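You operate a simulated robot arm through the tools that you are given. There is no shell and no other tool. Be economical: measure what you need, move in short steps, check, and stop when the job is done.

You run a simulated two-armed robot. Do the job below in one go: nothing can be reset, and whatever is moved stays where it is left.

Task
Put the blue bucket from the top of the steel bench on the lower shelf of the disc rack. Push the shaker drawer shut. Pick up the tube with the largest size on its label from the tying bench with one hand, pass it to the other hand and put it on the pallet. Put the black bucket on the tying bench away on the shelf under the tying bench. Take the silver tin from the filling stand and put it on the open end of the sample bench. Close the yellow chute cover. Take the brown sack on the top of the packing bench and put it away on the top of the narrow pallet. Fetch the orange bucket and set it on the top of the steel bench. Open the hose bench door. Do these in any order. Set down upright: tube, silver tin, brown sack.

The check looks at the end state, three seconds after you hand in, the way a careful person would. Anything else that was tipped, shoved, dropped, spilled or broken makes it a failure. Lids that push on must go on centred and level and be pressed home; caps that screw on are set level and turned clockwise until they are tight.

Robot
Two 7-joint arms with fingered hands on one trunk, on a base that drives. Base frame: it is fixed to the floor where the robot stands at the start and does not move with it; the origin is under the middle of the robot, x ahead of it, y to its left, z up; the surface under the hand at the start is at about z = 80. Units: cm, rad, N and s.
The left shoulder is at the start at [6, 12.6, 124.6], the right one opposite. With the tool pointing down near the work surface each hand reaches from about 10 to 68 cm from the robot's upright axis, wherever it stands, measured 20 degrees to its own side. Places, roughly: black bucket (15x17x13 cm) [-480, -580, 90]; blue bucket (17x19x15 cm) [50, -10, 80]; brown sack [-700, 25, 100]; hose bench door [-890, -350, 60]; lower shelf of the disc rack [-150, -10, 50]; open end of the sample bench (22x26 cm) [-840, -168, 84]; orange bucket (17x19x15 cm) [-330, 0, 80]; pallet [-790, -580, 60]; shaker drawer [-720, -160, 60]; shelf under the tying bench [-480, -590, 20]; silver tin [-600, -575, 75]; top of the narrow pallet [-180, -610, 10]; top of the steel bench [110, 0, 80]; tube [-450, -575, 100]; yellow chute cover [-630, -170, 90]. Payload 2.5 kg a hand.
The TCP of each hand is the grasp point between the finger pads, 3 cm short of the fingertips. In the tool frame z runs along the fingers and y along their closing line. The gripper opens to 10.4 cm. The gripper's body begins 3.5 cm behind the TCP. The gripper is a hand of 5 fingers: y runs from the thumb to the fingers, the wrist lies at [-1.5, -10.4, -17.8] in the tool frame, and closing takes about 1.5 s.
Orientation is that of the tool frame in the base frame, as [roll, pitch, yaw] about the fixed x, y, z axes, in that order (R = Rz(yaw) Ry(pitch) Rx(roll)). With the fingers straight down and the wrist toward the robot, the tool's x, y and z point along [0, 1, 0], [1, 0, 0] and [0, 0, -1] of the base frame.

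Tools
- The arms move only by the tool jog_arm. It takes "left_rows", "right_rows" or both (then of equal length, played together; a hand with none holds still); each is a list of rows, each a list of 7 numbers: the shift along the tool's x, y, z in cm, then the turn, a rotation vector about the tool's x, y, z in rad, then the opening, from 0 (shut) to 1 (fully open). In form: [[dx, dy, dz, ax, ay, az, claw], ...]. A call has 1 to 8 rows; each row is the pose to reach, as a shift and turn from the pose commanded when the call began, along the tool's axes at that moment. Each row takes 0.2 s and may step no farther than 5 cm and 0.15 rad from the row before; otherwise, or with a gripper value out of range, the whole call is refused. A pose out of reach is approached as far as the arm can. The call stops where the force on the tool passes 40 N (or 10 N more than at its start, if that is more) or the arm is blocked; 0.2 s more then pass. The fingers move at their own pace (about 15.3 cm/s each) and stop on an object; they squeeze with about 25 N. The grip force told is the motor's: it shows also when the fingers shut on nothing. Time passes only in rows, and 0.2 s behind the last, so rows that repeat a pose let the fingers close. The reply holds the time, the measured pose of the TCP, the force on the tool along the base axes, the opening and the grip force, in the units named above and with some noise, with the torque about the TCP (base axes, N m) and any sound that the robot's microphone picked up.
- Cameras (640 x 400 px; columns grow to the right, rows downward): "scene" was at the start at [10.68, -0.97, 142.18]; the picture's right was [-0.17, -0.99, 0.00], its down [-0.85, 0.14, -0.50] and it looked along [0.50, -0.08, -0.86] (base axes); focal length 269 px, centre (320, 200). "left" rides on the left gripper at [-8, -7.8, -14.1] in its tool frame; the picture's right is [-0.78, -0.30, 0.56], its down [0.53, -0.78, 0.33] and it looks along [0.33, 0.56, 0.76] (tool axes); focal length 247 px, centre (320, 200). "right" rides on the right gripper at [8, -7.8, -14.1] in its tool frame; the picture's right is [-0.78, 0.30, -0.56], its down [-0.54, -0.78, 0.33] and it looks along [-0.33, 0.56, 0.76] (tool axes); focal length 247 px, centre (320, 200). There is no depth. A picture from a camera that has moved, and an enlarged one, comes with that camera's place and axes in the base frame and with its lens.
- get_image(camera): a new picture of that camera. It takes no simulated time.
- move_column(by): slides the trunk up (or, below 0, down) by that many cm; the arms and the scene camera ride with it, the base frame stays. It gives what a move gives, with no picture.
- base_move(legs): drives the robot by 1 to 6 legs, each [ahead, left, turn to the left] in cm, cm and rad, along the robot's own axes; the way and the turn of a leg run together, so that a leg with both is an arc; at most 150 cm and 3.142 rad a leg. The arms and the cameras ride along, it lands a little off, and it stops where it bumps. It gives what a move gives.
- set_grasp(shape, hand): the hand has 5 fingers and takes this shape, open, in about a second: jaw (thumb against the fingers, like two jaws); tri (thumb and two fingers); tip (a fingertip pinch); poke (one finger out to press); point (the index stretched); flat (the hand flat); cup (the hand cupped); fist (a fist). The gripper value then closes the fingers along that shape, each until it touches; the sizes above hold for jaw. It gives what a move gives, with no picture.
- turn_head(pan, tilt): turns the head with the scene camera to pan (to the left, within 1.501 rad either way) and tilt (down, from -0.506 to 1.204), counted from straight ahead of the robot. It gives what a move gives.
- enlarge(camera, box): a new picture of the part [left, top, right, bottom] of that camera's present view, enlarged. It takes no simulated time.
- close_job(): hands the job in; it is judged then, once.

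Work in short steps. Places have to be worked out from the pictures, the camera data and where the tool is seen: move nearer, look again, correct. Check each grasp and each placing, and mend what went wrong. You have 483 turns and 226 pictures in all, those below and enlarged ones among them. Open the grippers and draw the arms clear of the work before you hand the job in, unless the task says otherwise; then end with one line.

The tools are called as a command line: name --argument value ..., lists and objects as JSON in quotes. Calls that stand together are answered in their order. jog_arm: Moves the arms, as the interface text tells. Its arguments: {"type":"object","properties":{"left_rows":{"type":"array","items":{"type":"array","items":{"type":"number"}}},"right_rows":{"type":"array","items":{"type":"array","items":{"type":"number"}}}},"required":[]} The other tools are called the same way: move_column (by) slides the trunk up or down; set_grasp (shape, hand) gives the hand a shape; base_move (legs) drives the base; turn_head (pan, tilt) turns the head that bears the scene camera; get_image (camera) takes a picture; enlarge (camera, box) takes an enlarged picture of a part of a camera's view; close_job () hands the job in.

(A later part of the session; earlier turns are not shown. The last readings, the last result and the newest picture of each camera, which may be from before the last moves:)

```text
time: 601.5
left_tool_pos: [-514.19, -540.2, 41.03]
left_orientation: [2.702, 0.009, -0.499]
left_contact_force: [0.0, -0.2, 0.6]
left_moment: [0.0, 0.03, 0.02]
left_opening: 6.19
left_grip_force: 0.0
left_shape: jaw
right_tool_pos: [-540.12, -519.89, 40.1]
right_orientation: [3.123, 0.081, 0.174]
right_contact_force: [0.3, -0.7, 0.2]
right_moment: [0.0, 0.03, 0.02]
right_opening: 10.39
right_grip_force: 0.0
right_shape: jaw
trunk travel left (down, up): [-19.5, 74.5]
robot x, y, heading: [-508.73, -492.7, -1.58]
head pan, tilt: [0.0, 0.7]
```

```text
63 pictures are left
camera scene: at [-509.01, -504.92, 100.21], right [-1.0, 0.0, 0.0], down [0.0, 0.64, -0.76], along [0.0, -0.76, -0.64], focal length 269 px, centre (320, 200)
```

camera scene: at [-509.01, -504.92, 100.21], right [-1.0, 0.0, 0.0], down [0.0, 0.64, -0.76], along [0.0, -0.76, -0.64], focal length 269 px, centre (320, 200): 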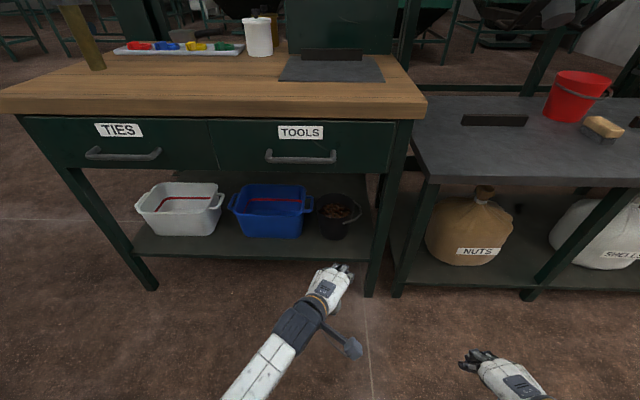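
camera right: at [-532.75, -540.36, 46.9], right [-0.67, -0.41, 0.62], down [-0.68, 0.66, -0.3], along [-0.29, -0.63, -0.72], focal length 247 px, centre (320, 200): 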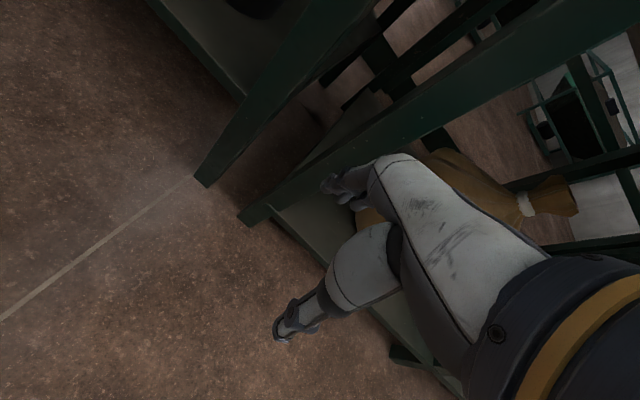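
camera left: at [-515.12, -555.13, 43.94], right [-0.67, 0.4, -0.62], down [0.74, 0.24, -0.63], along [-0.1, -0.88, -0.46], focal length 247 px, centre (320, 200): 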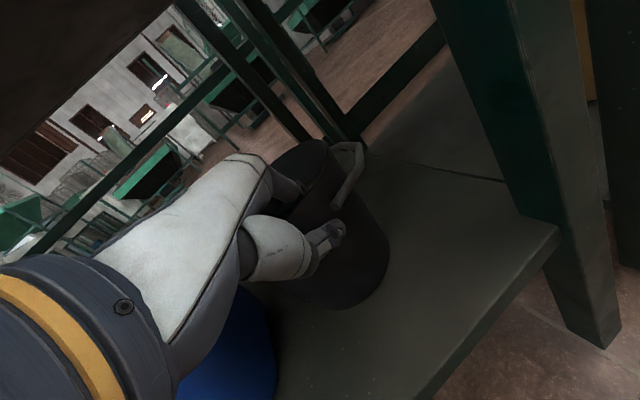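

The black bucket is on the shelf. I raise the column, straighten the left hand and go to the filling stand for the silver tin.

move_column --by 40

jog_arm --left_rows '[[0, -3, 0, 0.14, 0, 0, 1], [0, -6, 0, 0.28, 0, 0, 1], [0, -9, 0, 0.42, 0, 0, 1]]'

base_move --legs '[[0, -85, 0]]'

get_image --camera "scene"

```text
time: 605.3
left_tool_pos: [-514.14, -540.23, 81.1]
left_orientation: [2.701, 0.009, -0.498]
left_contact_force: [0.3, 0.3, 0.3]
left_moment: [0.02, -0.03, 0.01]
left_opening: 6.19
left_grip_force: 0.1
left_shape: jaw
right_tool_pos: [-539.95, -519.73, 79.94]
right_orientation: [3.124, 0.081, 0.175]
right_contact_force: [0.6, 0.0, 0.4]
right_moment: [0.0, -0.01, 0.0]
right_opening: 10.4
right_grip_force: 0.1
right_shape: jaw
trunk travel left (down, up): [-59.5, 34.5]
robot x, y, heading: [-509.25, -492.56, -1.577]
head pan, tilt: [0.0, 0.7]
```

```text
time: 606.1
left_tool_pos: [-510.48, -533.03, 77.22]
left_orientation: [3.124, 0.009, -0.497]
left_contact_force: [-0.3, 0.8, -0.7]
left_moment: [-0.05, 0.01, -0.01]
left_opening: 10.36
left_grip_force: 0.1
left_shape: jaw
right_tool_pos: [-540.08, -519.88, 80.14]
right_orientation: [3.124, 0.08, 0.173]
right_contact_force: [0.3, 0.9, 0.0]
right_moment: [-0.01, -0.01, 0.03]
right_opening: 10.38
right_grip_force: 0.0
right_shape: jaw
trunk travel left (down, up): [-59.5, 34.5]
robot x, y, heading: [-509.11, -492.27, -1.571]
head pan, tilt: [0.0, 0.7]
```

```text
time: 610.6
left_tool_pos: [-594.61, -533.21, 77.22]
left_orientation: [3.123, 0.008, -0.485]
left_contact_force: [-0.3, 0.3, 0.5]
left_moment: [0.02, 0.0, -0.03]
left_opening: 10.38
left_grip_force: 0.0
left_shape: jaw
right_tool_pos: [-624.4, -520.4, 80.06]
right_orientation: [3.124, 0.082, 0.185]
right_contact_force: [0.3, 0.3, 1.2]
right_moment: [0.03, 0.01, 0.02]
right_opening: 10.4
right_grip_force: 0.0
right_shape: jaw
trunk travel left (down, up): [-59.5, 34.5]
robot x, y, heading: [-593.88, -492.57, -1.563]
head pan, tilt: [0.0, 0.7]
```

```text
62 pictures are left
camera scene: at [-593.55, -505.13, 140.21], right [-1.0, -0.01, 0.0], down [-0.01, 0.64, -0.76], along [0.01, -0.76, -0.64], focal length 269 px, centre (320, 200)
```

scene: 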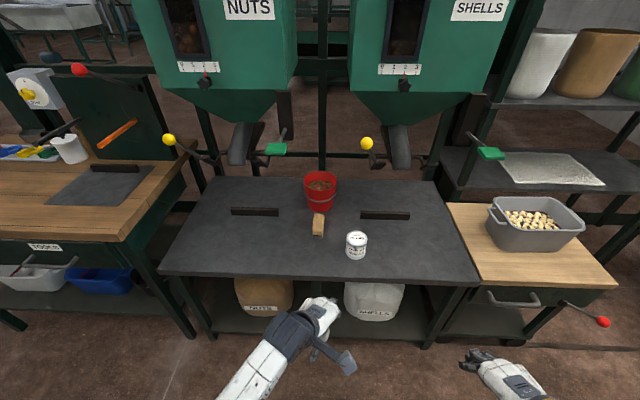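

The tin stands at about (-604,-557). I zoom in.

enlarge --camera "scene" --box '[310, 210, 410, 290]'

```text
5.00 times, centred on (360, 250) of scene
camera zoom: at [-593.55, -505.13, 140.21], right [-1.0, -0.01, 0.0], down [-0.01, 0.64, -0.76], along [0.01, -0.76, -0.64], focal length 1346 px, centre (120, -50)
```

zoom: 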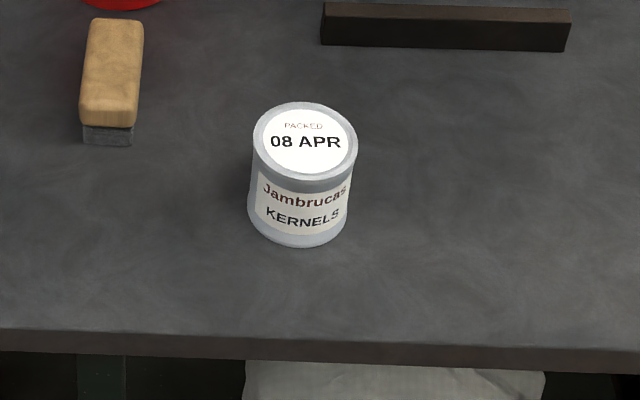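

A lidded tin about 6 cm across and 6 cm tall. I raise and level the right hand, then drive 14 cm closer.

jog_arm --right_rows '[[1.5, 0, -4, 0, 0.03, 0.06, 1], [3, 0, -8, 0, 0.05, 0.12, 1], [4.5, 0, -12, 0, 0.08, 0.17, 1], [6, 0, -16, 0, 0.08, 0.17, 1], [7.5, 0, -20, 0, 0.08, 0.17, 1], [9, 0, -24, 0, 0.08, 0.17, 1]]' --left_rows '[[0, -1, -4, 0, 0, 0, 1], [0, -2, -8, 0, 0, 0, 1], [0, -3, -12, 0, 0, 0, 1], [0, -4, -16, 0, 0, 0, 1], [0, -5, -20, 0, 0, 0, 1], [0, -6, -24, 0, 0, 0, 1]]'

base_move --legs '[[15, 0, 0]]'

get_image --camera "right"

```text
time: 612.0
left_tool_pos: [-591.22, -527.69, 101.37]
left_orientation: [3.124, 0.011, -0.485]
left_contact_force: [0.0, 0.1, -0.5]
left_moment: [0.03, 0.02, -0.03]
left_opening: 10.4
left_grip_force: 0.0
left_shape: jaw
right_tool_pos: [-618.16, -528.34, 105.14]
right_orientation: [3.127, -0.003, 0.016]
right_contact_force: [-0.2, -0.8, 3.7]
right_moment: [0.09, 0.1, 0.0]
right_opening: 10.38
right_grip_force: 0.1
right_shape: jaw
right hand out of reach, approached as far as the arm can: row 3, 4, 5, 6
trunk travel left (down, up): [-59.5, 34.5]
robot x, y, heading: [-593.54, -492.52, -1.563]
head pan, tilt: [0.0, 0.7]
```

```text
time: 613.4
left_tool_pos: [-591.34, -542.47, 101.24]
left_orientation: [3.123, 0.009, -0.486]
left_contact_force: [0.2, -1.1, -0.1]
left_moment: [0.04, 0.0, 0.01]
left_opening: 10.36
left_grip_force: 0.0
left_shape: jaw
right_tool_pos: [-618.1, -543.29, 105.16]
right_orientation: [3.119, -0.004, 0.018]
right_contact_force: [0.3, -0.3, -0.2]
right_moment: [0.02, 0.01, 0.0]
right_opening: 10.41
right_grip_force: 0.1
right_shape: jaw
trunk travel left (down, up): [-59.5, 34.5]
robot x, y, heading: [-593.76, -507.93, -1.559]
head pan, tilt: [0.0, 0.7]
```

```text
60 pictures are left
camera right: at [-610.37, -534.94, 119.28], right [-0.77, -0.3, 0.56], down [-0.55, 0.76, -0.35], along [-0.32, -0.58, -0.75], focal length 247 px, centre (320, 200)
```

right: 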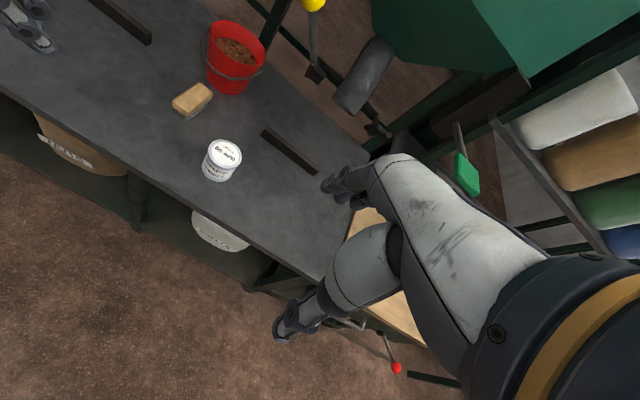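

Triangulated: tin at (-605.7,-567.3), top z≈70. I go 8 cm closer, lower the column 20 and bring the hand above it.

base_move --legs '[[8, 0, 0]]'

move_column --by -18

jog_arm --right_rows '[[2.4, 3.2, 0, 0, 0, 0, 1], [4.8, 6.4, 0, 0, 0, 0, 1], [7.2, 9.7, 0, 0, 0, 0, 1], [9.7, 13, 0, 0, 0, 0, 1], [12.1, 16.2, 0, 0.02, 0, 0, 1]]'

get_image --camera "right"

```text
time: 614.4
left_tool_pos: [-591.12, -550.65, 101.24]
left_orientation: [3.122, 0.009, -0.486]
left_contact_force: [-0.2, 0.0, 0.6]
left_moment: [0.01, 0.03, 0.02]
left_opening: 10.38
left_grip_force: 0.1
left_shape: jaw
right_tool_pos: [-618.11, -551.31, 105.28]
right_orientation: [3.12, -0.004, 0.017]
right_contact_force: [-0.5, 0.6, 0.2]
right_moment: [0.01, 0.01, -0.03]
right_opening: 10.4
right_grip_force: 0.1
right_shape: jaw
trunk travel left (down, up): [-59.5, 34.5]
robot x, y, heading: [-593.65, -515.97, -1.559]
head pan, tilt: [0.0, 0.7]
```

```text
time: 616.4
left_tool_pos: [-591.25, -550.54, 83.15]
left_orientation: [3.123, 0.009, -0.485]
left_contact_force: [0.5, 0.1, 0.7]
left_moment: [0.0, 0.0, 0.01]
left_opening: 10.37
left_grip_force: 0.1
left_shape: jaw
right_tool_pos: [-618.03, -551.27, 87.16]
right_orientation: [3.12, -0.005, 0.019]
right_contact_force: [-0.2, 0.0, 0.5]
right_moment: [0.0, -0.02, 0.02]
right_opening: 10.4
right_grip_force: 0.0
right_shape: jaw
trunk travel left (down, up): [-41.5, 52.5]
robot x, y, heading: [-593.74, -515.69, -1.561]
head pan, tilt: [0.0, 0.7]
```

```text
time: 617.6
left_tool_pos: [-591.33, -550.6, 83.22]
left_orientation: [3.122, 0.008, -0.486]
left_contact_force: [0.7, -0.3, 0.0]
left_moment: [0.0, 0.0, 0.0]
left_opening: 10.4
left_grip_force: 0.0
left_shape: jaw
right_tool_pos: [-605.52, -567.22, 87.75]
right_orientation: [3.139, -0.005, 0.017]
right_contact_force: [0.0, -0.4, -0.1]
right_moment: [0.01, 0.0, 0.0]
right_opening: 10.4
right_grip_force: 0.0
right_shape: jaw
trunk travel left (down, up): [-41.5, 52.5]
robot x, y, heading: [-593.46, -515.66, -1.563]
head pan, tilt: [0.0, 0.7]
```

```text
59 pictures are left
camera right: at [-597.78, -559.2, 101.92], right [-0.77, -0.31, 0.55], down [-0.55, 0.77, -0.34], along [-0.32, -0.56, -0.76], focal length 247 px, centre (320, 200)
```

right: 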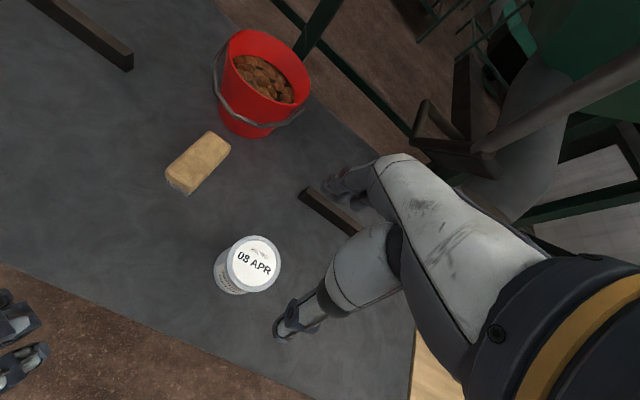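

Centred to within 1 cm. I correct and descend to grip height (z≈67.5).

jog_arm --right_rows '[[-0.4, 0.8, 4.5, 0, 0, 0, 1], [-0.4, 0.8, 9, 0, 0, 0, 1], [-0.4, 0.8, 13.5, 0, 0, 0, 1], [-0.4, 0.8, 17, 0, 0, 0, 1], [-0.4, 0.8, 19.5, 0, 0, 0, 1]]'

get_image --camera "right"

```text
time: 618.8
left_tool_pos: [-591.39, -550.45, 83.33]
left_orientation: [3.124, 0.009, -0.487]
left_contact_force: [0.3, 0.0, -0.2]
left_moment: [0.0, -0.02, -0.03]
left_opening: 10.36
left_grip_force: 0.2
left_shape: jaw
right_tool_pos: [-609.18, -565.26, 73.43]
right_orientation: [3.14, -0.005, 0.018]
right_contact_force: [-0.3, 0.3, 0.2]
right_moment: [-0.02, -0.02, 0.01]
right_opening: 10.42
right_grip_force: 0.0
right_shape: jaw
right hand out of reach, approached as far as the arm can: row 3, 4, 5
trunk travel left (down, up): [-41.5, 52.5]
robot x, y, heading: [-593.72, -515.75, -1.563]
head pan, tilt: [0.0, 0.7]
```

```text
58 pictures are left
camera right: at [-601.5, -557.26, 87.67], right [-0.77, -0.31, 0.55], down [-0.55, 0.77, -0.34], along [-0.32, -0.56, -0.76], focal length 247 px, centre (320, 200)
```

right: 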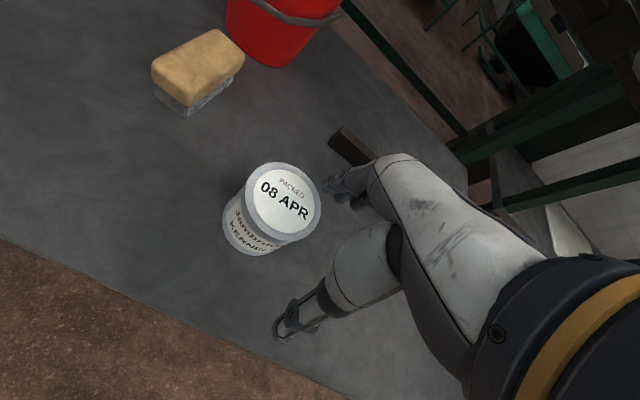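

The arm hits its low reach limit here. I rise, recentre, and use the column to go down instead.

jog_arm --right_rows '[[0, 0, -4, 0, 0, 0, 1], [1.5, 1.4, -8, 0, 0, 0, 1], [3.1, 2.9, -10, 0, 0, 0, 1]]'

move_column --by -10

get_image --camera "right"

```text
time: 619.6
left_tool_pos: [-591.16, -550.52, 83.15]
left_orientation: [3.121, 0.008, -0.485]
left_contact_force: [0.1, 0.2, -0.3]
left_moment: [0.0, -0.01, 0.02]
left_opening: 10.37
left_grip_force: 0.0
left_shape: jaw
right_tool_pos: [-606.25, -568.29, 83.54]
right_orientation: [3.139, -0.004, 0.02]
right_contact_force: [-0.5, 0.0, 0.0]
right_moment: [0.01, -0.02, 0.01]
right_opening: 10.42
right_grip_force: 0.0
right_shape: jaw
trunk travel left (down, up): [-41.5, 52.5]
robot x, y, heading: [-593.8, -515.89, -1.562]
head pan, tilt: [0.0, 0.7]
```

```text
time: 621.0
left_tool_pos: [-591.25, -550.57, 73.18]
left_orientation: [3.123, 0.008, -0.486]
left_contact_force: [-0.6, -0.5, -0.2]
left_moment: [-0.05, -0.05, -0.02]
left_opening: 10.38
left_grip_force: 0.1
left_shape: jaw
right_tool_pos: [-606.25, -568.3, 73.43]
right_orientation: [3.138, -0.004, 0.018]
right_contact_force: [0.6, 0.4, 0.0]
right_moment: [-0.04, 0.01, -0.01]
right_opening: 10.41
right_grip_force: 0.1
right_shape: jaw
trunk travel left (down, up): [-31.5, 62.5]
robot x, y, heading: [-593.43, -515.74, -1.557]
head pan, tilt: [0.0, 0.7]
```

```text
57 pictures are left
camera right: at [-598.53, -560.18, 87.63], right [-0.77, -0.31, 0.55], down [-0.55, 0.77, -0.34], along [-0.32, -0.56, -0.76], focal length 247 px, centre (320, 200)
```

right: 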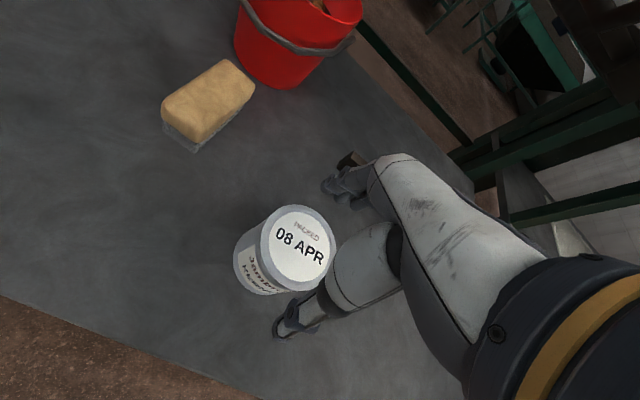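

The tin is between thumb and fingers. I raise the left hand for safety and lower the last 5.7 cm.

jog_arm --left_rows '[[0, -2, -4, 0, 0, 0, 1], [0, -4, -8, 0, 0, 0, 1], [0, -5, -12, 0, 0, 0, 1]]'

move_column --by -5.5

jog_arm --right_rows '[[0, 0, 0, 0, 0, 0, 0.7], [0, 0, 0, 0, 0, 0, 0.3], [0, 0, 0, 0, 0, 0, 0.2], [0, 0, 0, 0, 0, 0, 0.2], [0, 0, 0, 0, 0, 0, 0.2], [0, 0, 0, 0, 0, 0, 0.2]]'

get_image --camera "right"

```text
time: 621.8
left_tool_pos: [-588.67, -545.89, 85.28]
left_orientation: [3.122, 0.009, -0.484]
left_contact_force: [-0.2, -0.5, 0.1]
left_moment: [-0.01, 0.03, 0.02]
left_opening: 10.38
left_grip_force: 0.0
left_shape: jaw
left hand out of reach, approached as far as the arm can: row 2
right_tool_pos: [-606.16, -568.25, 73.42]
right_orientation: [3.139, -0.003, 0.016]
right_contact_force: [-0.3, 0.1, -0.3]
right_moment: [-0.01, -0.01, -0.01]
right_opening: 10.44
right_grip_force: 0.0
right_shape: jaw
trunk travel left (down, up): [-31.5, 62.5]
robot x, y, heading: [-593.55, -515.58, -1.562]
head pan, tilt: [0.0, 0.7]
```

```text
time: 622.7
left_tool_pos: [-588.72, -545.9, 79.73]
left_orientation: [3.121, 0.008, -0.486]
left_contact_force: [0.8, -0.2, -0.5]
left_moment: [0.01, -0.03, 0.0]
left_opening: 10.38
left_grip_force: 0.1
left_shape: jaw
right_tool_pos: [-606.2, -568.25, 68.03]
right_orientation: [3.138, -0.004, 0.017]
right_contact_force: [1.2, -1.6, 2.3]
right_moment: [-0.07, -0.02, -0.04]
right_opening: 10.37
right_grip_force: 0.1
right_shape: jaw
trunk travel left (down, up): [-26.0, 68.0]
robot x, y, heading: [-593.78, -515.72, -1.559]
head pan, tilt: [0.0, 0.7]
```

```text
time: 624.1
left_tool_pos: [-588.73, -546.01, 79.76]
left_orientation: [3.123, 0.007, -0.484]
left_contact_force: [-0.7, 0.5, 0.1]
left_moment: [0.0, -0.02, -0.01]
left_opening: 10.41
left_grip_force: 0.0
left_shape: jaw
right_tool_pos: [-606.3, -568.27, 67.8]
right_orientation: [3.139, -0.005, 0.018]
right_contact_force: [-0.1, -0.4, 0.2]
right_moment: [0.01, 0.03, -0.01]
right_opening: 6.5
right_grip_force: 25.0
right_shape: jaw
trunk travel left (down, up): [-26.0, 68.0]
robot x, y, heading: [-593.58, -515.91, -1.56]
head pan, tilt: [0.0, 0.7]
```

```text
56 pictures are left
camera right: at [-598.54, -560.19, 82.11], right [-0.77, -0.31, 0.55], down [-0.55, 0.77, -0.34], along [-0.32, -0.56, -0.76], focal length 247 px, centre (320, 200)
```

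right: 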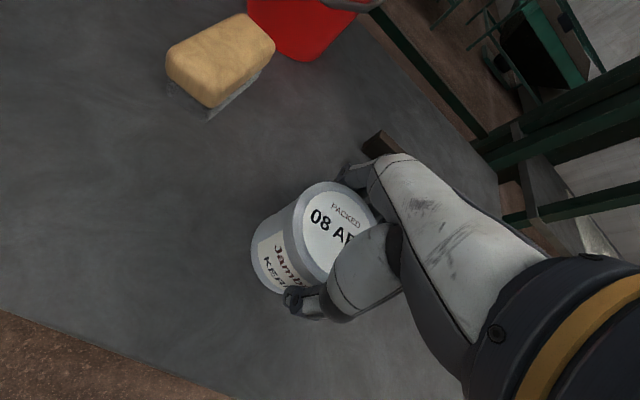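

Gripped at 6.5 cm. I lift with the column and check.

move_column --by 30

base_move --legs '[[-30, 0, 0]]'

get_image --camera "right"

```text
time: 626.8
left_tool_pos: [-588.68, -545.94, 108.69]
left_orientation: [3.122, 0.009, -0.485]
left_contact_force: [0.1, -0.8, -0.3]
left_moment: [0.04, 0.01, -0.01]
left_opening: 10.41
left_grip_force: 0.1
left_shape: jaw
right_tool_pos: [-606.41, -567.39, 95.69]
right_orientation: [-3.111, 0.0, 0.019]
right_contact_force: [0.2, 3.2, -3.4]
right_moment: [-0.16, -0.02, -0.02]
right_opening: 6.49
right_grip_force: 25.0
right_shape: jaw
trunk travel left (down, up): [-54.9, 39.1]
robot x, y, heading: [-593.52, -515.8, -1.561]
head pan, tilt: [0.0, 0.7]
stopped: the force on the tool passed its limit at 45 N (the readings are from after the stop); the commanded pose is now the measured one
```

```text
time: 628.8
left_tool_pos: [-589.0, -516.29, 108.59]
left_orientation: [3.122, 0.009, -0.488]
left_contact_force: [-0.4, 0.3, -0.2]
left_moment: [-0.01, -0.02, -0.01]
left_opening: 10.39
left_grip_force: 0.0
left_shape: jaw
right_tool_pos: [-606.68, -537.71, 95.76]
right_orientation: [-3.113, 0.0, 0.018]
right_contact_force: [-0.5, 0.1, -1.5]
right_moment: [0.02, 0.05, 0.0]
right_opening: 6.51
right_grip_force: 25.3
right_shape: jaw
trunk travel left (down, up): [-54.9, 39.1]
robot x, y, heading: [-593.82, -485.8, -1.566]
head pan, tilt: [0.0, 0.7]
```

```text
55 pictures are left
camera right: at [-598.82, -530.09, 110.22], right [-0.77, -0.32, 0.55], down [-0.55, 0.78, -0.31], along [-0.32, -0.54, -0.78], focal length 247 px, centre (320, 200)
```

right: 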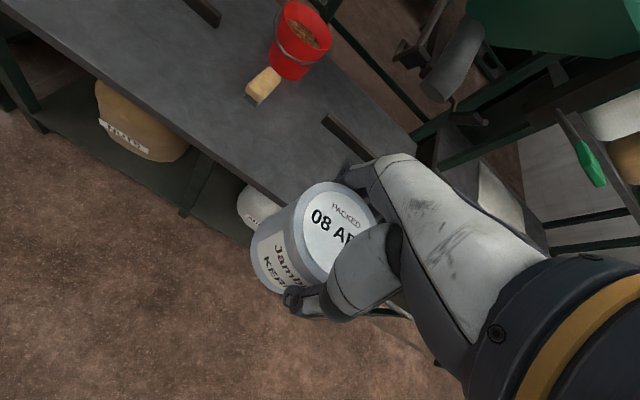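

The lift bumped something overhead (probably the hopper's lever/spout). The tin is still held; I check the stand.

get_image --camera "scene"

```text
54 pictures are left
camera scene: at [-593.59, -498.38, 135.61], right [-1.0, -0.01, 0.0], down [0.0, 0.64, -0.77], along [0.01, -0.77, -0.64], focal length 269 px, centre (320, 200)
```

scene: 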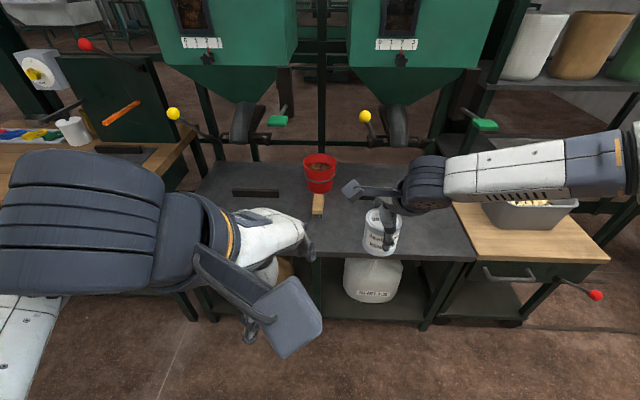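

Nothing on the stand appears disturbed. With the tin in the right hand I turn west and go look at the hose bench.

base_move --legs '[[0, 0, -1.575], [100, -20, 0]]'

turn_head --pan -0.55 --tilt 0.35

get_image --camera "scene"

```text
time: 637.9
left_tool_pos: [-723.36, -468.0, 108.66]
left_orientation: [3.123, 0.01, -2.087]
left_contact_force: [0.7, -0.7, 1.1]
left_moment: [0.0, 0.04, 0.01]
left_opening: 10.37
left_grip_force: 0.2
left_shape: jaw
right_tool_pos: [-744.24, -449.76, 95.78]
right_orientation: [-3.114, -0.001, -1.583]
right_contact_force: [-0.5, -0.1, -1.8]
right_moment: [-0.02, 0.0, 0.04]
right_opening: 6.47
right_grip_force: 24.9
right_shape: jaw
trunk travel left (down, up): [-54.9, 39.1]
robot x, y, heading: [-692.9, -464.4, 3.119]
head pan, tilt: [0.0, 0.7]
```

```text
time: 638.9
left_tool_pos: [-723.42, -468.05, 108.57]
left_orientation: [3.123, 0.009, -2.086]
left_contact_force: [0.4, 0.6, 0.2]
left_moment: [-0.02, 0.02, -0.03]
left_opening: 10.36
left_grip_force: 0.2
left_shape: jaw
right_tool_pos: [-744.17, -449.85, 95.84]
right_orientation: [-3.114, -0.001, -1.584]
right_contact_force: [0.0, -0.4, -1.1]
right_moment: [0.0, 0.02, -0.03]
right_opening: 6.48
right_grip_force: 25.0
right_shape: jaw
trunk travel left (down, up): [-54.9, 39.1]
robot x, y, heading: [-693.3, -464.5, 3.121]
head pan, tilt: [-0.55, 0.351]
```

```text
53 pictures are left
camera scene: at [-704.7, -458.91, 138.74], right [0.54, 0.84, 0.0], down [0.29, -0.19, -0.94], along [-0.79, 0.51, -0.34], focal length 269 px, centre (320, 200)
```

scene: 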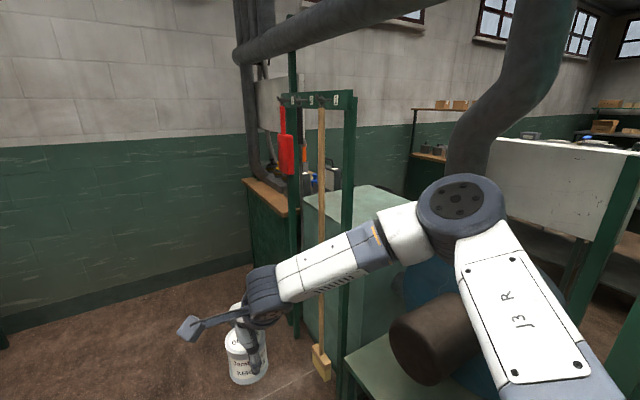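

The hose bench is against the west wall and its front faces north, so I need to reach it from the north-side corridor. I go back east and up the known aisle, then look west at y≈-290.

base_move --legs '[[0, 20, 0], [-150, 0, 0], [-42, 0, 0], [0, 0, -1.55], [150, 0, 0], [42, 0, 0]]'

turn_head --pan 1.4 --tilt 0.4

get_image --camera "scene"

```text
time: 662.7
left_tool_pos: [-505.72, -266.73, 108.61]
left_orientation: [3.121, 0.008, 2.647]
left_contact_force: [0.5, 0.6, -0.2]
left_moment: [0.0, -0.03, 0.01]
left_opening: 10.37
left_grip_force: 0.2
left_shape: jaw
right_tool_pos: [-487.97, -245.38, 95.7]
right_orientation: [-3.114, -0.001, -3.128]
right_contact_force: [-0.2, 0.2, -3.2]
right_moment: [0.03, -0.02, 0.0]
right_opening: 6.45
right_grip_force: 24.8
right_shape: jaw
trunk travel left (down, up): [-54.9, 39.1]
robot x, y, heading: [-501.32, -297.03, 1.572]
head pan, tilt: [-0.55, 0.351]
```

```text
time: 664.6
left_tool_pos: [-505.82, -266.78, 108.62]
left_orientation: [3.124, 0.009, 2.646]
left_contact_force: [0.9, 0.1, 0.2]
left_moment: [0.01, 0.0, 0.01]
left_opening: 10.39
left_grip_force: 0.1
left_shape: jaw
right_tool_pos: [-488.01, -245.32, 95.81]
right_orientation: [-3.114, -0.001, -3.13]
right_contact_force: [-0.1, 0.1, -2.2]
right_moment: [0.0, -0.01, 0.02]
right_opening: 6.45
right_grip_force: 25.1
right_shape: jaw
trunk travel left (down, up): [-54.9, 39.1]
robot x, y, heading: [-500.95, -297.21, 1.566]
head pan, tilt: [1.4, 0.4]
```

```text
52 pictures are left
camera scene: at [-510.18, -291.34, 138.29], right [0.17, 0.99, 0.0], down [0.38, -0.07, -0.92], along [-0.91, 0.16, -0.39], focal length 269 px, centre (320, 200)
```

scene: 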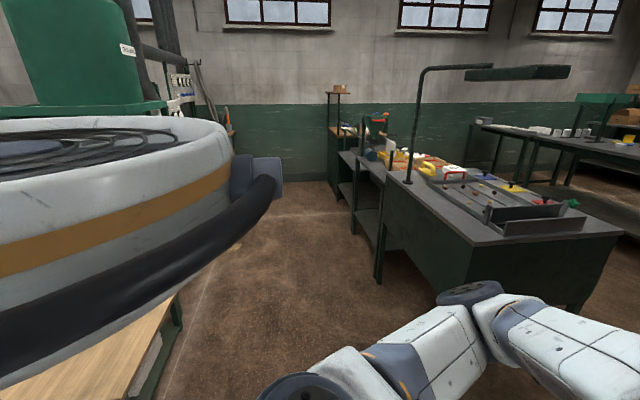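

A wide corridor leads west at y≈-285. I turn and drive along it.

base_move --legs '[[10, 0, 0], [0, 0, 1.57], [150, 0, 0], [110, 0, 0]]'

turn_head --pan 0.6 --tilt 0.5

get_image --camera "scene"

turn_head --pan -0.7 --tilt 0.5

get_image --camera "scene"

```text
time: 681.8
left_tool_pos: [-790.8, -293.35, 108.63]
left_orientation: [3.123, 0.01, -2.052]
left_contact_force: [-0.3, 0.1, -0.2]
left_moment: [-0.01, 0.01, 0.02]
left_opening: 10.39
left_grip_force: 0.0
left_shape: jaw
right_tool_pos: [-812.33, -275.79, 95.82]
right_orientation: [-3.116, 0.001, -1.548]
right_contact_force: [-0.2, 0.0, -2.6]
right_moment: [0.02, -0.01, -0.03]
right_opening: 6.41
right_grip_force: 24.4
right_shape: jaw
trunk travel left (down, up): [-54.9, 39.1]
robot x, y, heading: [-760.65, -288.35, -3.131]
head pan, tilt: [1.4, 0.4]
```

```text
time: 682.9
left_tool_pos: [-790.84, -293.38, 108.59]
left_orientation: [3.122, 0.007, -2.054]
left_contact_force: [-0.4, 0.2, 0.9]
left_moment: [-0.01, 0.03, -0.02]
left_opening: 10.38
left_grip_force: 0.1
left_shape: jaw
right_tool_pos: [-812.33, -275.83, 95.78]
right_orientation: [-3.114, -0.002, -1.548]
right_contact_force: [-0.3, 0.4, -1.7]
right_moment: [-0.01, 0.02, 0.0]
right_opening: 6.4
right_grip_force: 25.2
right_shape: jaw
trunk travel left (down, up): [-54.9, 39.1]
robot x, y, heading: [-760.71, -288.48, -3.131]
head pan, tilt: [0.6, 0.499]
```

```text
51 pictures are left
camera scene: at [-771.96, -293.55, 137.38], right [-0.58, 0.82, 0.0], down [0.39, 0.28, -0.88], along [-0.72, -0.51, -0.48], focal length 269 px, centre (320, 200)
```

scene: 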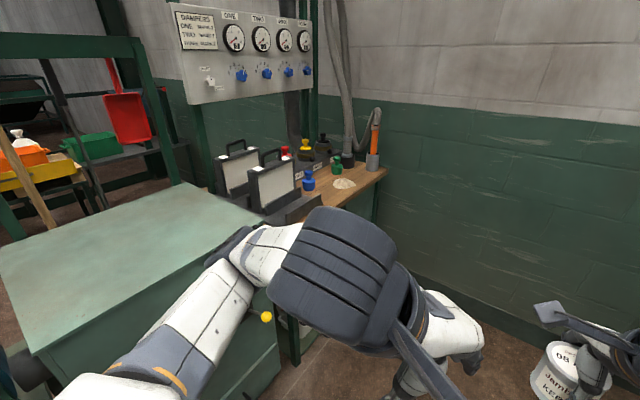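

```text
time: 684.4
left_tool_pos: [-790.77, -293.32, 108.59]
left_orientation: [3.121, 0.01, -2.053]
left_contact_force: [0.5, -0.5, -0.3]
left_moment: [0.02, 0.0, -0.03]
left_opening: 10.38
left_grip_force: 0.1
left_shape: jaw
right_tool_pos: [-812.2, -275.79, 95.73]
right_orientation: [-3.114, 0.001, -1.548]
right_contact_force: [0.2, 0.0, -1.8]
right_moment: [0.04, 0.0, 0.0]
right_opening: 6.39
right_grip_force: 24.9
right_shape: jaw
trunk travel left (down, up): [-54.9, 39.1]
robot x, y, heading: [-760.56, -288.32, -3.133]
head pan, tilt: [-0.7, 0.499]
```

```text
50 pictures are left
camera scene: at [-771.56, -282.54, 137.38], right [0.63, 0.77, 0.0], down [0.37, -0.3, -0.88], along [-0.68, 0.56, -0.48], focal length 269 px, centre (320, 200)
```

scene: 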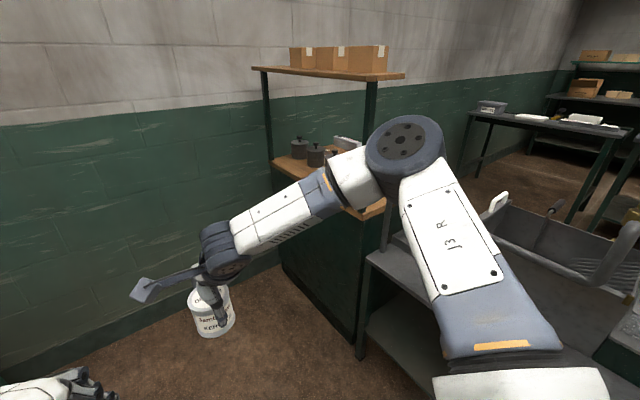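

The hose bench (wood top with cases) faces north with its front at y≈-345. I position in front of it at a safe distance, facing it.

base_move --legs '[[0, -20, 0], [55, 0, 0], [0, 0, 1.56], [0, -22, 0]]'

turn_head --pan 0 --tilt 0.8

get_image --camera "scene"

```text
time: 693.9
left_tool_pos: [-832.5, -299.61, 108.59]
left_orientation: [3.125, 0.009, -0.477]
left_contact_force: [-0.6, 0.4, 0.5]
left_moment: [0.02, 0.0, -0.01]
left_opening: 10.39
left_grip_force: 0.0
left_shape: jaw
right_tool_pos: [-849.84, -321.16, 95.81]
right_orientation: [-3.112, 0.001, 0.029]
right_contact_force: [0.6, 0.5, -2.2]
right_moment: [-0.01, 0.0, -0.02]
right_opening: 6.38
right_grip_force: 25.0
right_shape: jaw
trunk travel left (down, up): [-54.9, 39.1]
robot x, y, heading: [-837.63, -269.49, -1.562]
head pan, tilt: [-0.7, 0.499]
```

```text
time: 694.9
left_tool_pos: [-832.56, -299.55, 108.56]
left_orientation: [3.121, 0.01, -0.479]
left_contact_force: [-0.2, 0.6, 0.3]
left_moment: [0.0, -0.01, 0.0]
left_opening: 10.38
left_grip_force: 0.0
left_shape: jaw
right_tool_pos: [-849.83, -321.06, 95.73]
right_orientation: [-3.113, 0.0, 0.028]
right_contact_force: [0.2, -0.2, -3.1]
right_moment: [0.0, 0.0, 0.0]
right_opening: 6.36
right_grip_force: 24.8
right_shape: jaw
trunk travel left (down, up): [-54.9, 39.1]
robot x, y, heading: [-837.23, -269.17, -1.554]
head pan, tilt: [0.0, 0.799]
```

```text
49 pictures are left
camera scene: at [-837.32, -281.25, 134.79], right [-1.0, -0.02, 0.0], down [-0.01, 0.72, -0.7], along [0.01, -0.7, -0.72], focal length 269 px, centre (320, 200)
```

scene: 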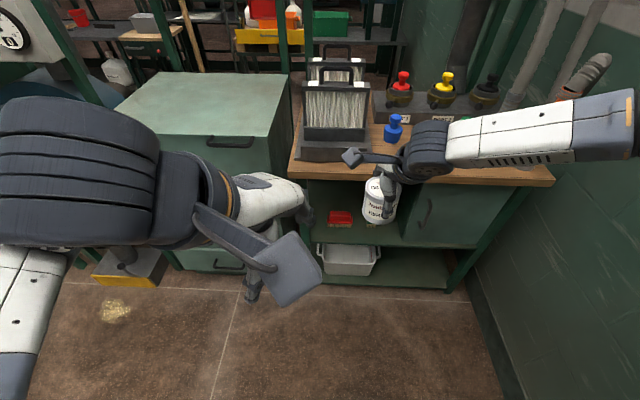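

The door (x≈-866..-895, handle at (-873,-345,63), hinged right) needs a free left hand and space on the right. I first check whether the sample bench can be served from this side: turn around.

base_move --legs '[[0, 0, 1.57], [0, 0, 1.56]]'

turn_head --pan 0 --tilt 0.5

get_image --camera "scene"

```text
time: 703.0
left_tool_pos: [-842.31, -238.98, 108.65]
left_orientation: [3.121, 0.009, 2.65]
left_contact_force: [0.2, -1.0, 0.3]
left_moment: [-0.03, 0.01, -0.01]
left_opening: 10.39
left_grip_force: 0.0
left_shape: jaw
right_tool_pos: [-824.52, -217.64, 95.85]
right_orientation: [-3.113, 0.0, -3.127]
right_contact_force: [0.0, -0.2, -1.9]
right_moment: [0.03, -0.02, -0.03]
right_opening: 6.29
right_grip_force: 24.1
right_shape: jaw
trunk travel left (down, up): [-54.9, 39.1]
robot x, y, heading: [-837.67, -269.36, 1.571]
head pan, tilt: [0.0, 0.799]
```

```text
time: 703.8
left_tool_pos: [-842.22, -238.91, 108.71]
left_orientation: [3.121, 0.009, 2.648]
left_contact_force: [-0.1, 0.2, -0.5]
left_moment: [-0.02, 0.01, -0.01]
left_opening: 10.4
left_grip_force: 0.0
left_shape: jaw
right_tool_pos: [-824.52, -217.68, 95.89]
right_orientation: [-3.112, 0.001, -3.13]
right_contact_force: [-0.6, 0.2, -1.7]
right_moment: [-0.04, 0.0, 0.04]
right_opening: 6.31
right_grip_force: 24.6
right_shape: jaw
trunk travel left (down, up): [-54.9, 39.1]
robot x, y, heading: [-837.66, -269.33, 1.57]
head pan, tilt: [0.0, 0.499]
```

```text
48 pictures are left
camera scene: at [-837.54, -256.05, 137.37], right [1.0, 0.0, 0.0], down [0.0, -0.48, -0.88], along [0.0, 0.88, -0.48], focal length 269 px, centre (320, 200)
```

scene: 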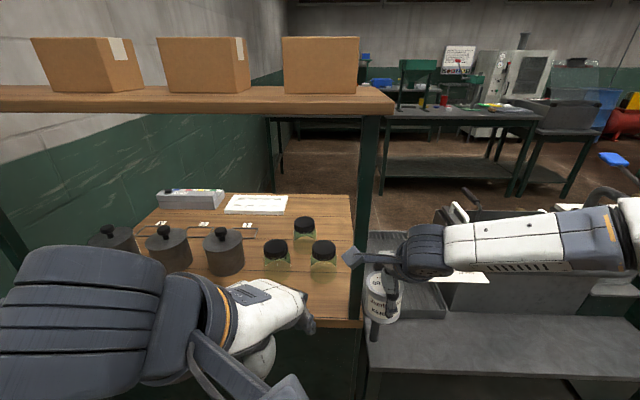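

The upper shelf and distance make it unreachable from here; the free end is near its north-east corner. I drive around to the north aisle with the tin.

base_move --legs '[[-15, 0, 0], [0, 0, -1.57], [150, 0, 0], [150, 0, 0], [35, 0, 0]]'

base_move --legs '[[0, 0, 1.57], [150, 0, 0], [45, 0, 0], [0, 0, 1.57]]'

get_image --camera "right"

```text
time: 724.8
left_tool_pos: [-474.02, -274.93, 108.6]
left_orientation: [3.121, 0.01, 1.095]
left_contact_force: [1.1, -0.1, -0.4]
left_moment: [0.0, -0.01, 0.02]
left_opening: 10.38
left_grip_force: 0.1
left_shape: jaw
right_tool_pos: [-452.48, -292.37, 95.72]
right_orientation: [-3.114, -0.001, 1.599]
right_contact_force: [-0.1, 0.2, -1.2]
right_moment: [0.01, -0.01, 0.02]
right_opening: 6.27
right_grip_force: 25.4
right_shape: jaw
trunk travel left (down, up): [-54.9, 39.1]
robot x, y, heading: [-504.55, -280.17, 0.017]
head pan, tilt: [0.0, 0.499]
```

```text
time: 742.2
left_tool_pos: [-538.88, -90.0, 108.52]
left_orientation: [3.12, 0.009, -2.058]
left_contact_force: [-0.4, -0.8, -0.1]
left_moment: [0.02, 0.01, 0.01]
left_opening: 10.4
left_grip_force: 0.1
left_shape: jaw
right_tool_pos: [-560.23, -72.46, 95.77]
right_orientation: [-3.113, 0.001, -1.554]
right_contact_force: [-0.5, 0.2, -2.6]
right_moment: [0.03, 0.02, 0.05]
right_opening: 6.21
right_grip_force: 25.0
right_shape: jaw
trunk travel left (down, up): [-54.9, 39.1]
robot x, y, heading: [-508.63, -85.26, -3.137]
head pan, tilt: [0.0, 0.499]
```

```text
47 pictures are left
camera right: at [-552.81, -80.15, 110.2], right [-0.33, 0.77, 0.55], down [0.78, 0.55, -0.31], along [-0.54, 0.32, -0.78], focal length 247 px, centre (320, 200)
```

right: 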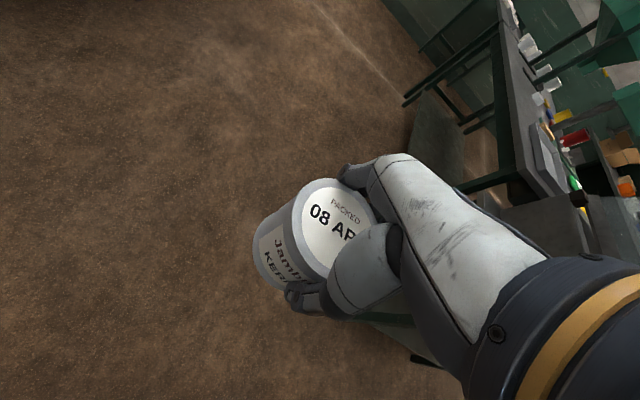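

Tin still held well. I go on west to x≈-830 and face the sample bench.

base_move --legs '[[150, 0, 0], [150, 0, 0], [18, 0, 0], [0, 0, 1.567]]'

turn_head --pan 0 --tilt 0.65

get_image --camera "scene"

```text
time: 761.6
left_tool_pos: [-822.17, -123.2, 108.59]
left_orientation: [3.121, 0.009, -0.456]
left_contact_force: [0.7, 0.2, -1.1]
left_moment: [-0.01, 0.01, -0.03]
left_opening: 10.36
left_grip_force: 0.0
left_shape: jaw
right_tool_pos: [-839.05, -145.06, 95.76]
right_orientation: [-3.114, 0.0, 0.049]
right_contact_force: [0.1, -0.1, -2.6]
right_moment: [0.0, 0.01, 0.0]
right_opening: 6.21
right_grip_force: 24.8
right_shape: jaw
trunk travel left (down, up): [-54.9, 39.1]
robot x, y, heading: [-828.12, -92.75, -1.534]
head pan, tilt: [0.0, 0.499]
```

```text
time: 762.3
left_tool_pos: [-822.18, -123.11, 108.66]
left_orientation: [3.12, 0.009, -0.457]
left_contact_force: [0.1, -0.5, 0.2]
left_moment: [0.05, 0.03, 0.01]
left_opening: 10.38
left_grip_force: 0.0
left_shape: jaw
right_tool_pos: [-839.11, -145.13, 95.72]
right_orientation: [-3.113, 0.001, 0.049]
right_contact_force: [0.6, 0.3, -1.4]
right_moment: [0.03, 0.01, -0.02]
right_opening: 6.22
right_grip_force: 25.1
right_shape: jaw
trunk travel left (down, up): [-54.9, 39.1]
robot x, y, heading: [-828.19, -93.02, -1.536]
head pan, tilt: [0.0, 0.649]
```

```text
46 pictures are left
camera scene: at [-827.38, -105.56, 136.05], right [-1.0, -0.04, 0.0], down [-0.02, 0.6, -0.8], along [0.03, -0.8, -0.6], focal length 269 px, centre (320, 200)
```

scene: 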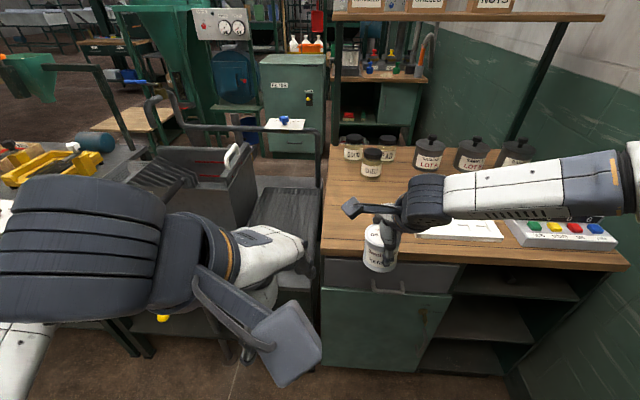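

The free end is around (-840,-169), in front of the jars. I drive 24 cm ahead and check.

base_move --legs '[[24, 0, -0.034]]'

get_image --camera "scene"

get_image --camera "right"

```text
time: 764.1
left_tool_pos: [-822.83, -147.35, 108.56]
left_orientation: [3.121, 0.01, -0.492]
left_contact_force: [-0.6, 0.6, -0.4]
left_moment: [0.0, 0.0, 0.02]
left_opening: 10.37
left_grip_force: 0.0
left_shape: jaw
right_tool_pos: [-840.47, -168.72, 95.7]
right_orientation: [-3.112, 0.0, 0.014]
right_contact_force: [0.1, 0.1, -1.3]
right_moment: [0.03, 0.0, 0.01]
right_opening: 6.24
right_grip_force: 24.8
right_shape: jaw
trunk travel left (down, up): [-54.9, 39.1]
robot x, y, heading: [-827.49, -116.85, -1.569]
head pan, tilt: [0.0, 0.649]
```

```text
45 pictures are left
camera scene: at [-827.34, -129.6, 136.03], right [-1.0, 0.0, 0.0], down [0.0, 0.61, -0.8], along [0.0, -0.8, -0.61], focal length 269 px, centre (320, 200)
```

scene: 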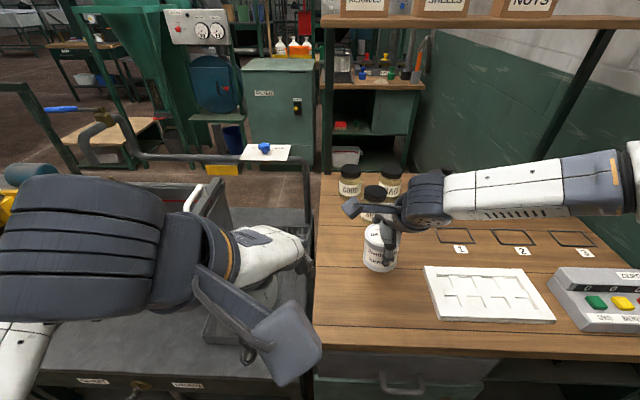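

```text
44 pictures are left
camera right: at [-832.69, -161.07, 110.18], right [-0.77, -0.32, 0.55], down [-0.55, 0.78, -0.31], along [-0.33, -0.54, -0.78], focal length 247 px, centre (320, 200)
```

right: 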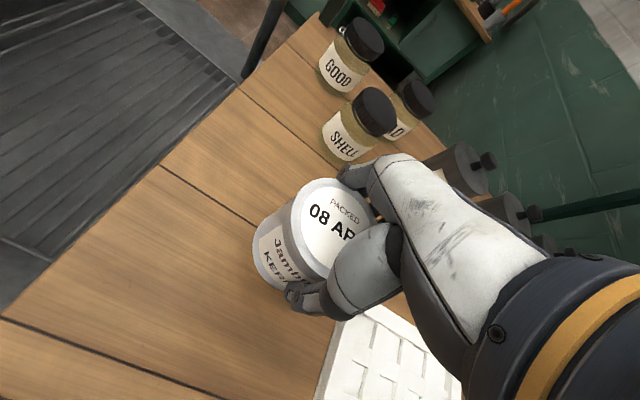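

Clear spot. I lower 5 cm, then step by step to contact.

move_column --by -5

move_column --by -1.2

move_column --by -0.8

get_image --camera "right"

```text
time: 765.0
left_tool_pos: [-822.74, -147.36, 103.56]
left_orientation: [3.12, 0.008, -0.492]
left_contact_force: [-0.6, 0.2, -0.5]
left_moment: [0.04, 0.02, -0.01]
left_opening: 10.38
left_grip_force: 0.0
left_shape: jaw
right_tool_pos: [-840.49, -168.58, 90.87]
right_orientation: [-3.112, 0.0, 0.013]
right_contact_force: [-0.1, 0.1, -2.3]
right_moment: [0.02, -0.01, -0.02]
right_opening: 6.23
right_grip_force: 25.3
right_shape: jaw
trunk travel left (down, up): [-49.9, 44.1]
robot x, y, heading: [-827.82, -116.93, -1.567]
head pan, tilt: [0.0, 0.649]
```

```text
time: 765.6
left_tool_pos: [-822.87, -147.2, 102.46]
left_orientation: [3.12, 0.007, -0.491]
left_contact_force: [-0.7, 0.6, 0.0]
left_moment: [-0.01, 0.0, 0.02]
left_opening: 10.36
left_grip_force: 0.2
left_shape: jaw
right_tool_pos: [-840.35, -168.65, 89.83]
right_orientation: [-3.118, -0.002, 0.015]
right_contact_force: [-0.9, 1.7, 10.3]
right_moment: [-0.42, 0.0, 0.0]
right_opening: 6.21
right_grip_force: 24.6
right_shape: jaw
trunk travel left (down, up): [-48.7, 45.3]
robot x, y, heading: [-827.47, -116.95, -1.57]
head pan, tilt: [0.0, 0.649]
```

```text
time: 766.2
left_tool_pos: [-822.7, -147.03, 101.76]
left_orientation: [3.117, 0.007, -0.492]
left_contact_force: [1.1, -0.8, -0.6]
left_moment: [0.02, -0.02, 0.01]
left_opening: 10.39
left_grip_force: 0.0
left_shape: jaw
right_tool_pos: [-840.4, -168.69, 89.47]
right_orientation: [-3.13, -0.003, 0.015]
right_contact_force: [-3.0, 1.7, 35.1]
right_moment: [-0.02, 0.06, -0.12]
right_opening: 6.21
right_grip_force: 25.1
right_shape: jaw
trunk travel left (down, up): [-47.9, 46.1]
robot x, y, heading: [-827.41, -116.74, -1.57]
head pan, tilt: [0.0, 0.649]
```

```text
43 pictures are left
camera right: at [-832.61, -160.88, 103.82], right [-0.77, -0.31, 0.55], down [-0.54, 0.77, -0.32], along [-0.32, -0.55, -0.77], focal length 247 px, centre (320, 200)
```

right: 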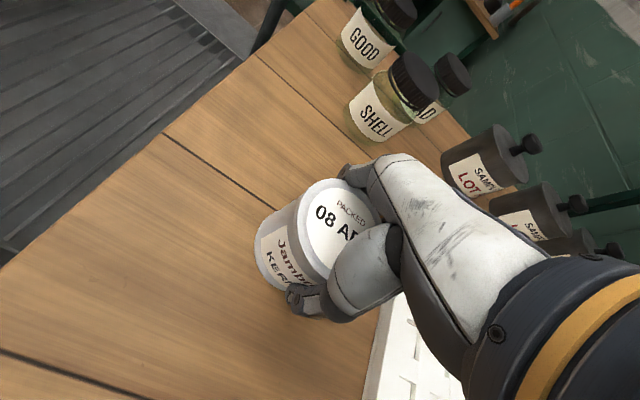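

Landed firmly. I ease up 0.5, open, and raise straight up.

move_column --by 0.6

jog_arm --right_rows '[[0, 0, 0, 0, 0, 0, 0.65], [0, 0, 0, 0, 0, 0, 0.8], [0, 0, 0, 0, 0, 0, 0.95], [0, 0, 0, 0, 0, 0, 0.95]]'

move_column --by 14

get_image --camera "right"

```text
time: 766.7
left_tool_pos: [-822.63, -147.15, 102.29]
left_orientation: [3.119, 0.008, -0.49]
left_contact_force: [0.4, -0.2, -0.4]
left_moment: [0.02, 0.02, -0.01]
left_opening: 10.39
left_grip_force: 0.1
left_shape: jaw
right_tool_pos: [-840.42, -168.6, 89.58]
right_orientation: [-3.119, 0.001, 0.015]
right_contact_force: [-0.2, -5.4, 18.5]
right_moment: [-0.35, -0.02, -0.04]
right_opening: 6.22
right_grip_force: 24.9
right_shape: jaw
trunk travel left (down, up): [-48.5, 45.5]
robot x, y, heading: [-827.77, -116.92, -1.569]
head pan, tilt: [0.0, 0.649]
```

```text
time: 767.7
left_tool_pos: [-822.76, -147.24, 102.11]
left_orientation: [3.121, 0.009, -0.492]
left_contact_force: [0.6, 0.4, 0.2]
left_moment: [0.02, -0.01, 0.0]
left_opening: 10.37
left_grip_force: 0.0
left_shape: jaw
right_tool_pos: [-840.55, -168.58, 89.33]
right_orientation: [-3.112, -0.001, 0.014]
right_contact_force: [-1.0, 0.6, -2.2]
right_moment: [0.0, 0.01, 0.01]
right_opening: 7.03
right_grip_force: 24.5
right_shape: jaw
trunk travel left (down, up): [-48.5, 45.5]
robot x, y, heading: [-827.42, -117.11, -1.567]
head pan, tilt: [0.0, 0.649]
```

```text
time: 769.4
left_tool_pos: [-822.8, -147.39, 116.22]
left_orientation: [3.122, 0.009, -0.492]
left_contact_force: [0.7, 0.0, 0.2]
left_moment: [-0.01, -0.03, -0.03]
left_opening: 10.38
left_grip_force: 0.1
left_shape: jaw
right_tool_pos: [-840.52, -168.63, 103.42]
right_orientation: [-3.113, 0.0, 0.013]
right_contact_force: [0.5, 0.8, -3.3]
right_moment: [-0.01, 0.02, 0.0]
right_opening: 7.0
right_grip_force: 24.7
right_shape: jaw
trunk travel left (down, up): [-62.5, 31.5]
robot x, y, heading: [-827.52, -117.09, -1.564]
head pan, tilt: [0.0, 0.649]
```

```text
42 pictures are left
camera right: at [-832.69, -161.04, 117.79], right [-0.77, -0.32, 0.55], down [-0.55, 0.78, -0.31], along [-0.33, -0.54, -0.78], focal length 247 px, centre (320, 200)
```

right: 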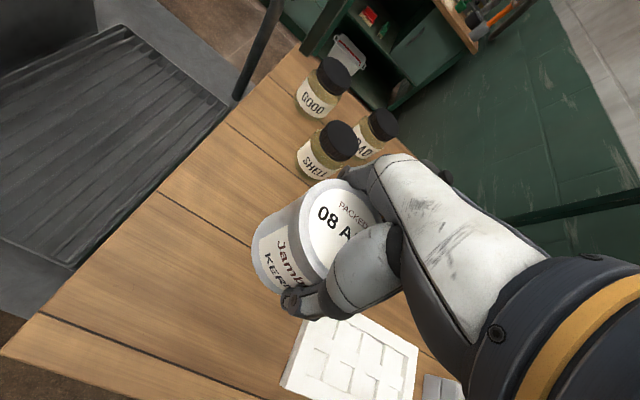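

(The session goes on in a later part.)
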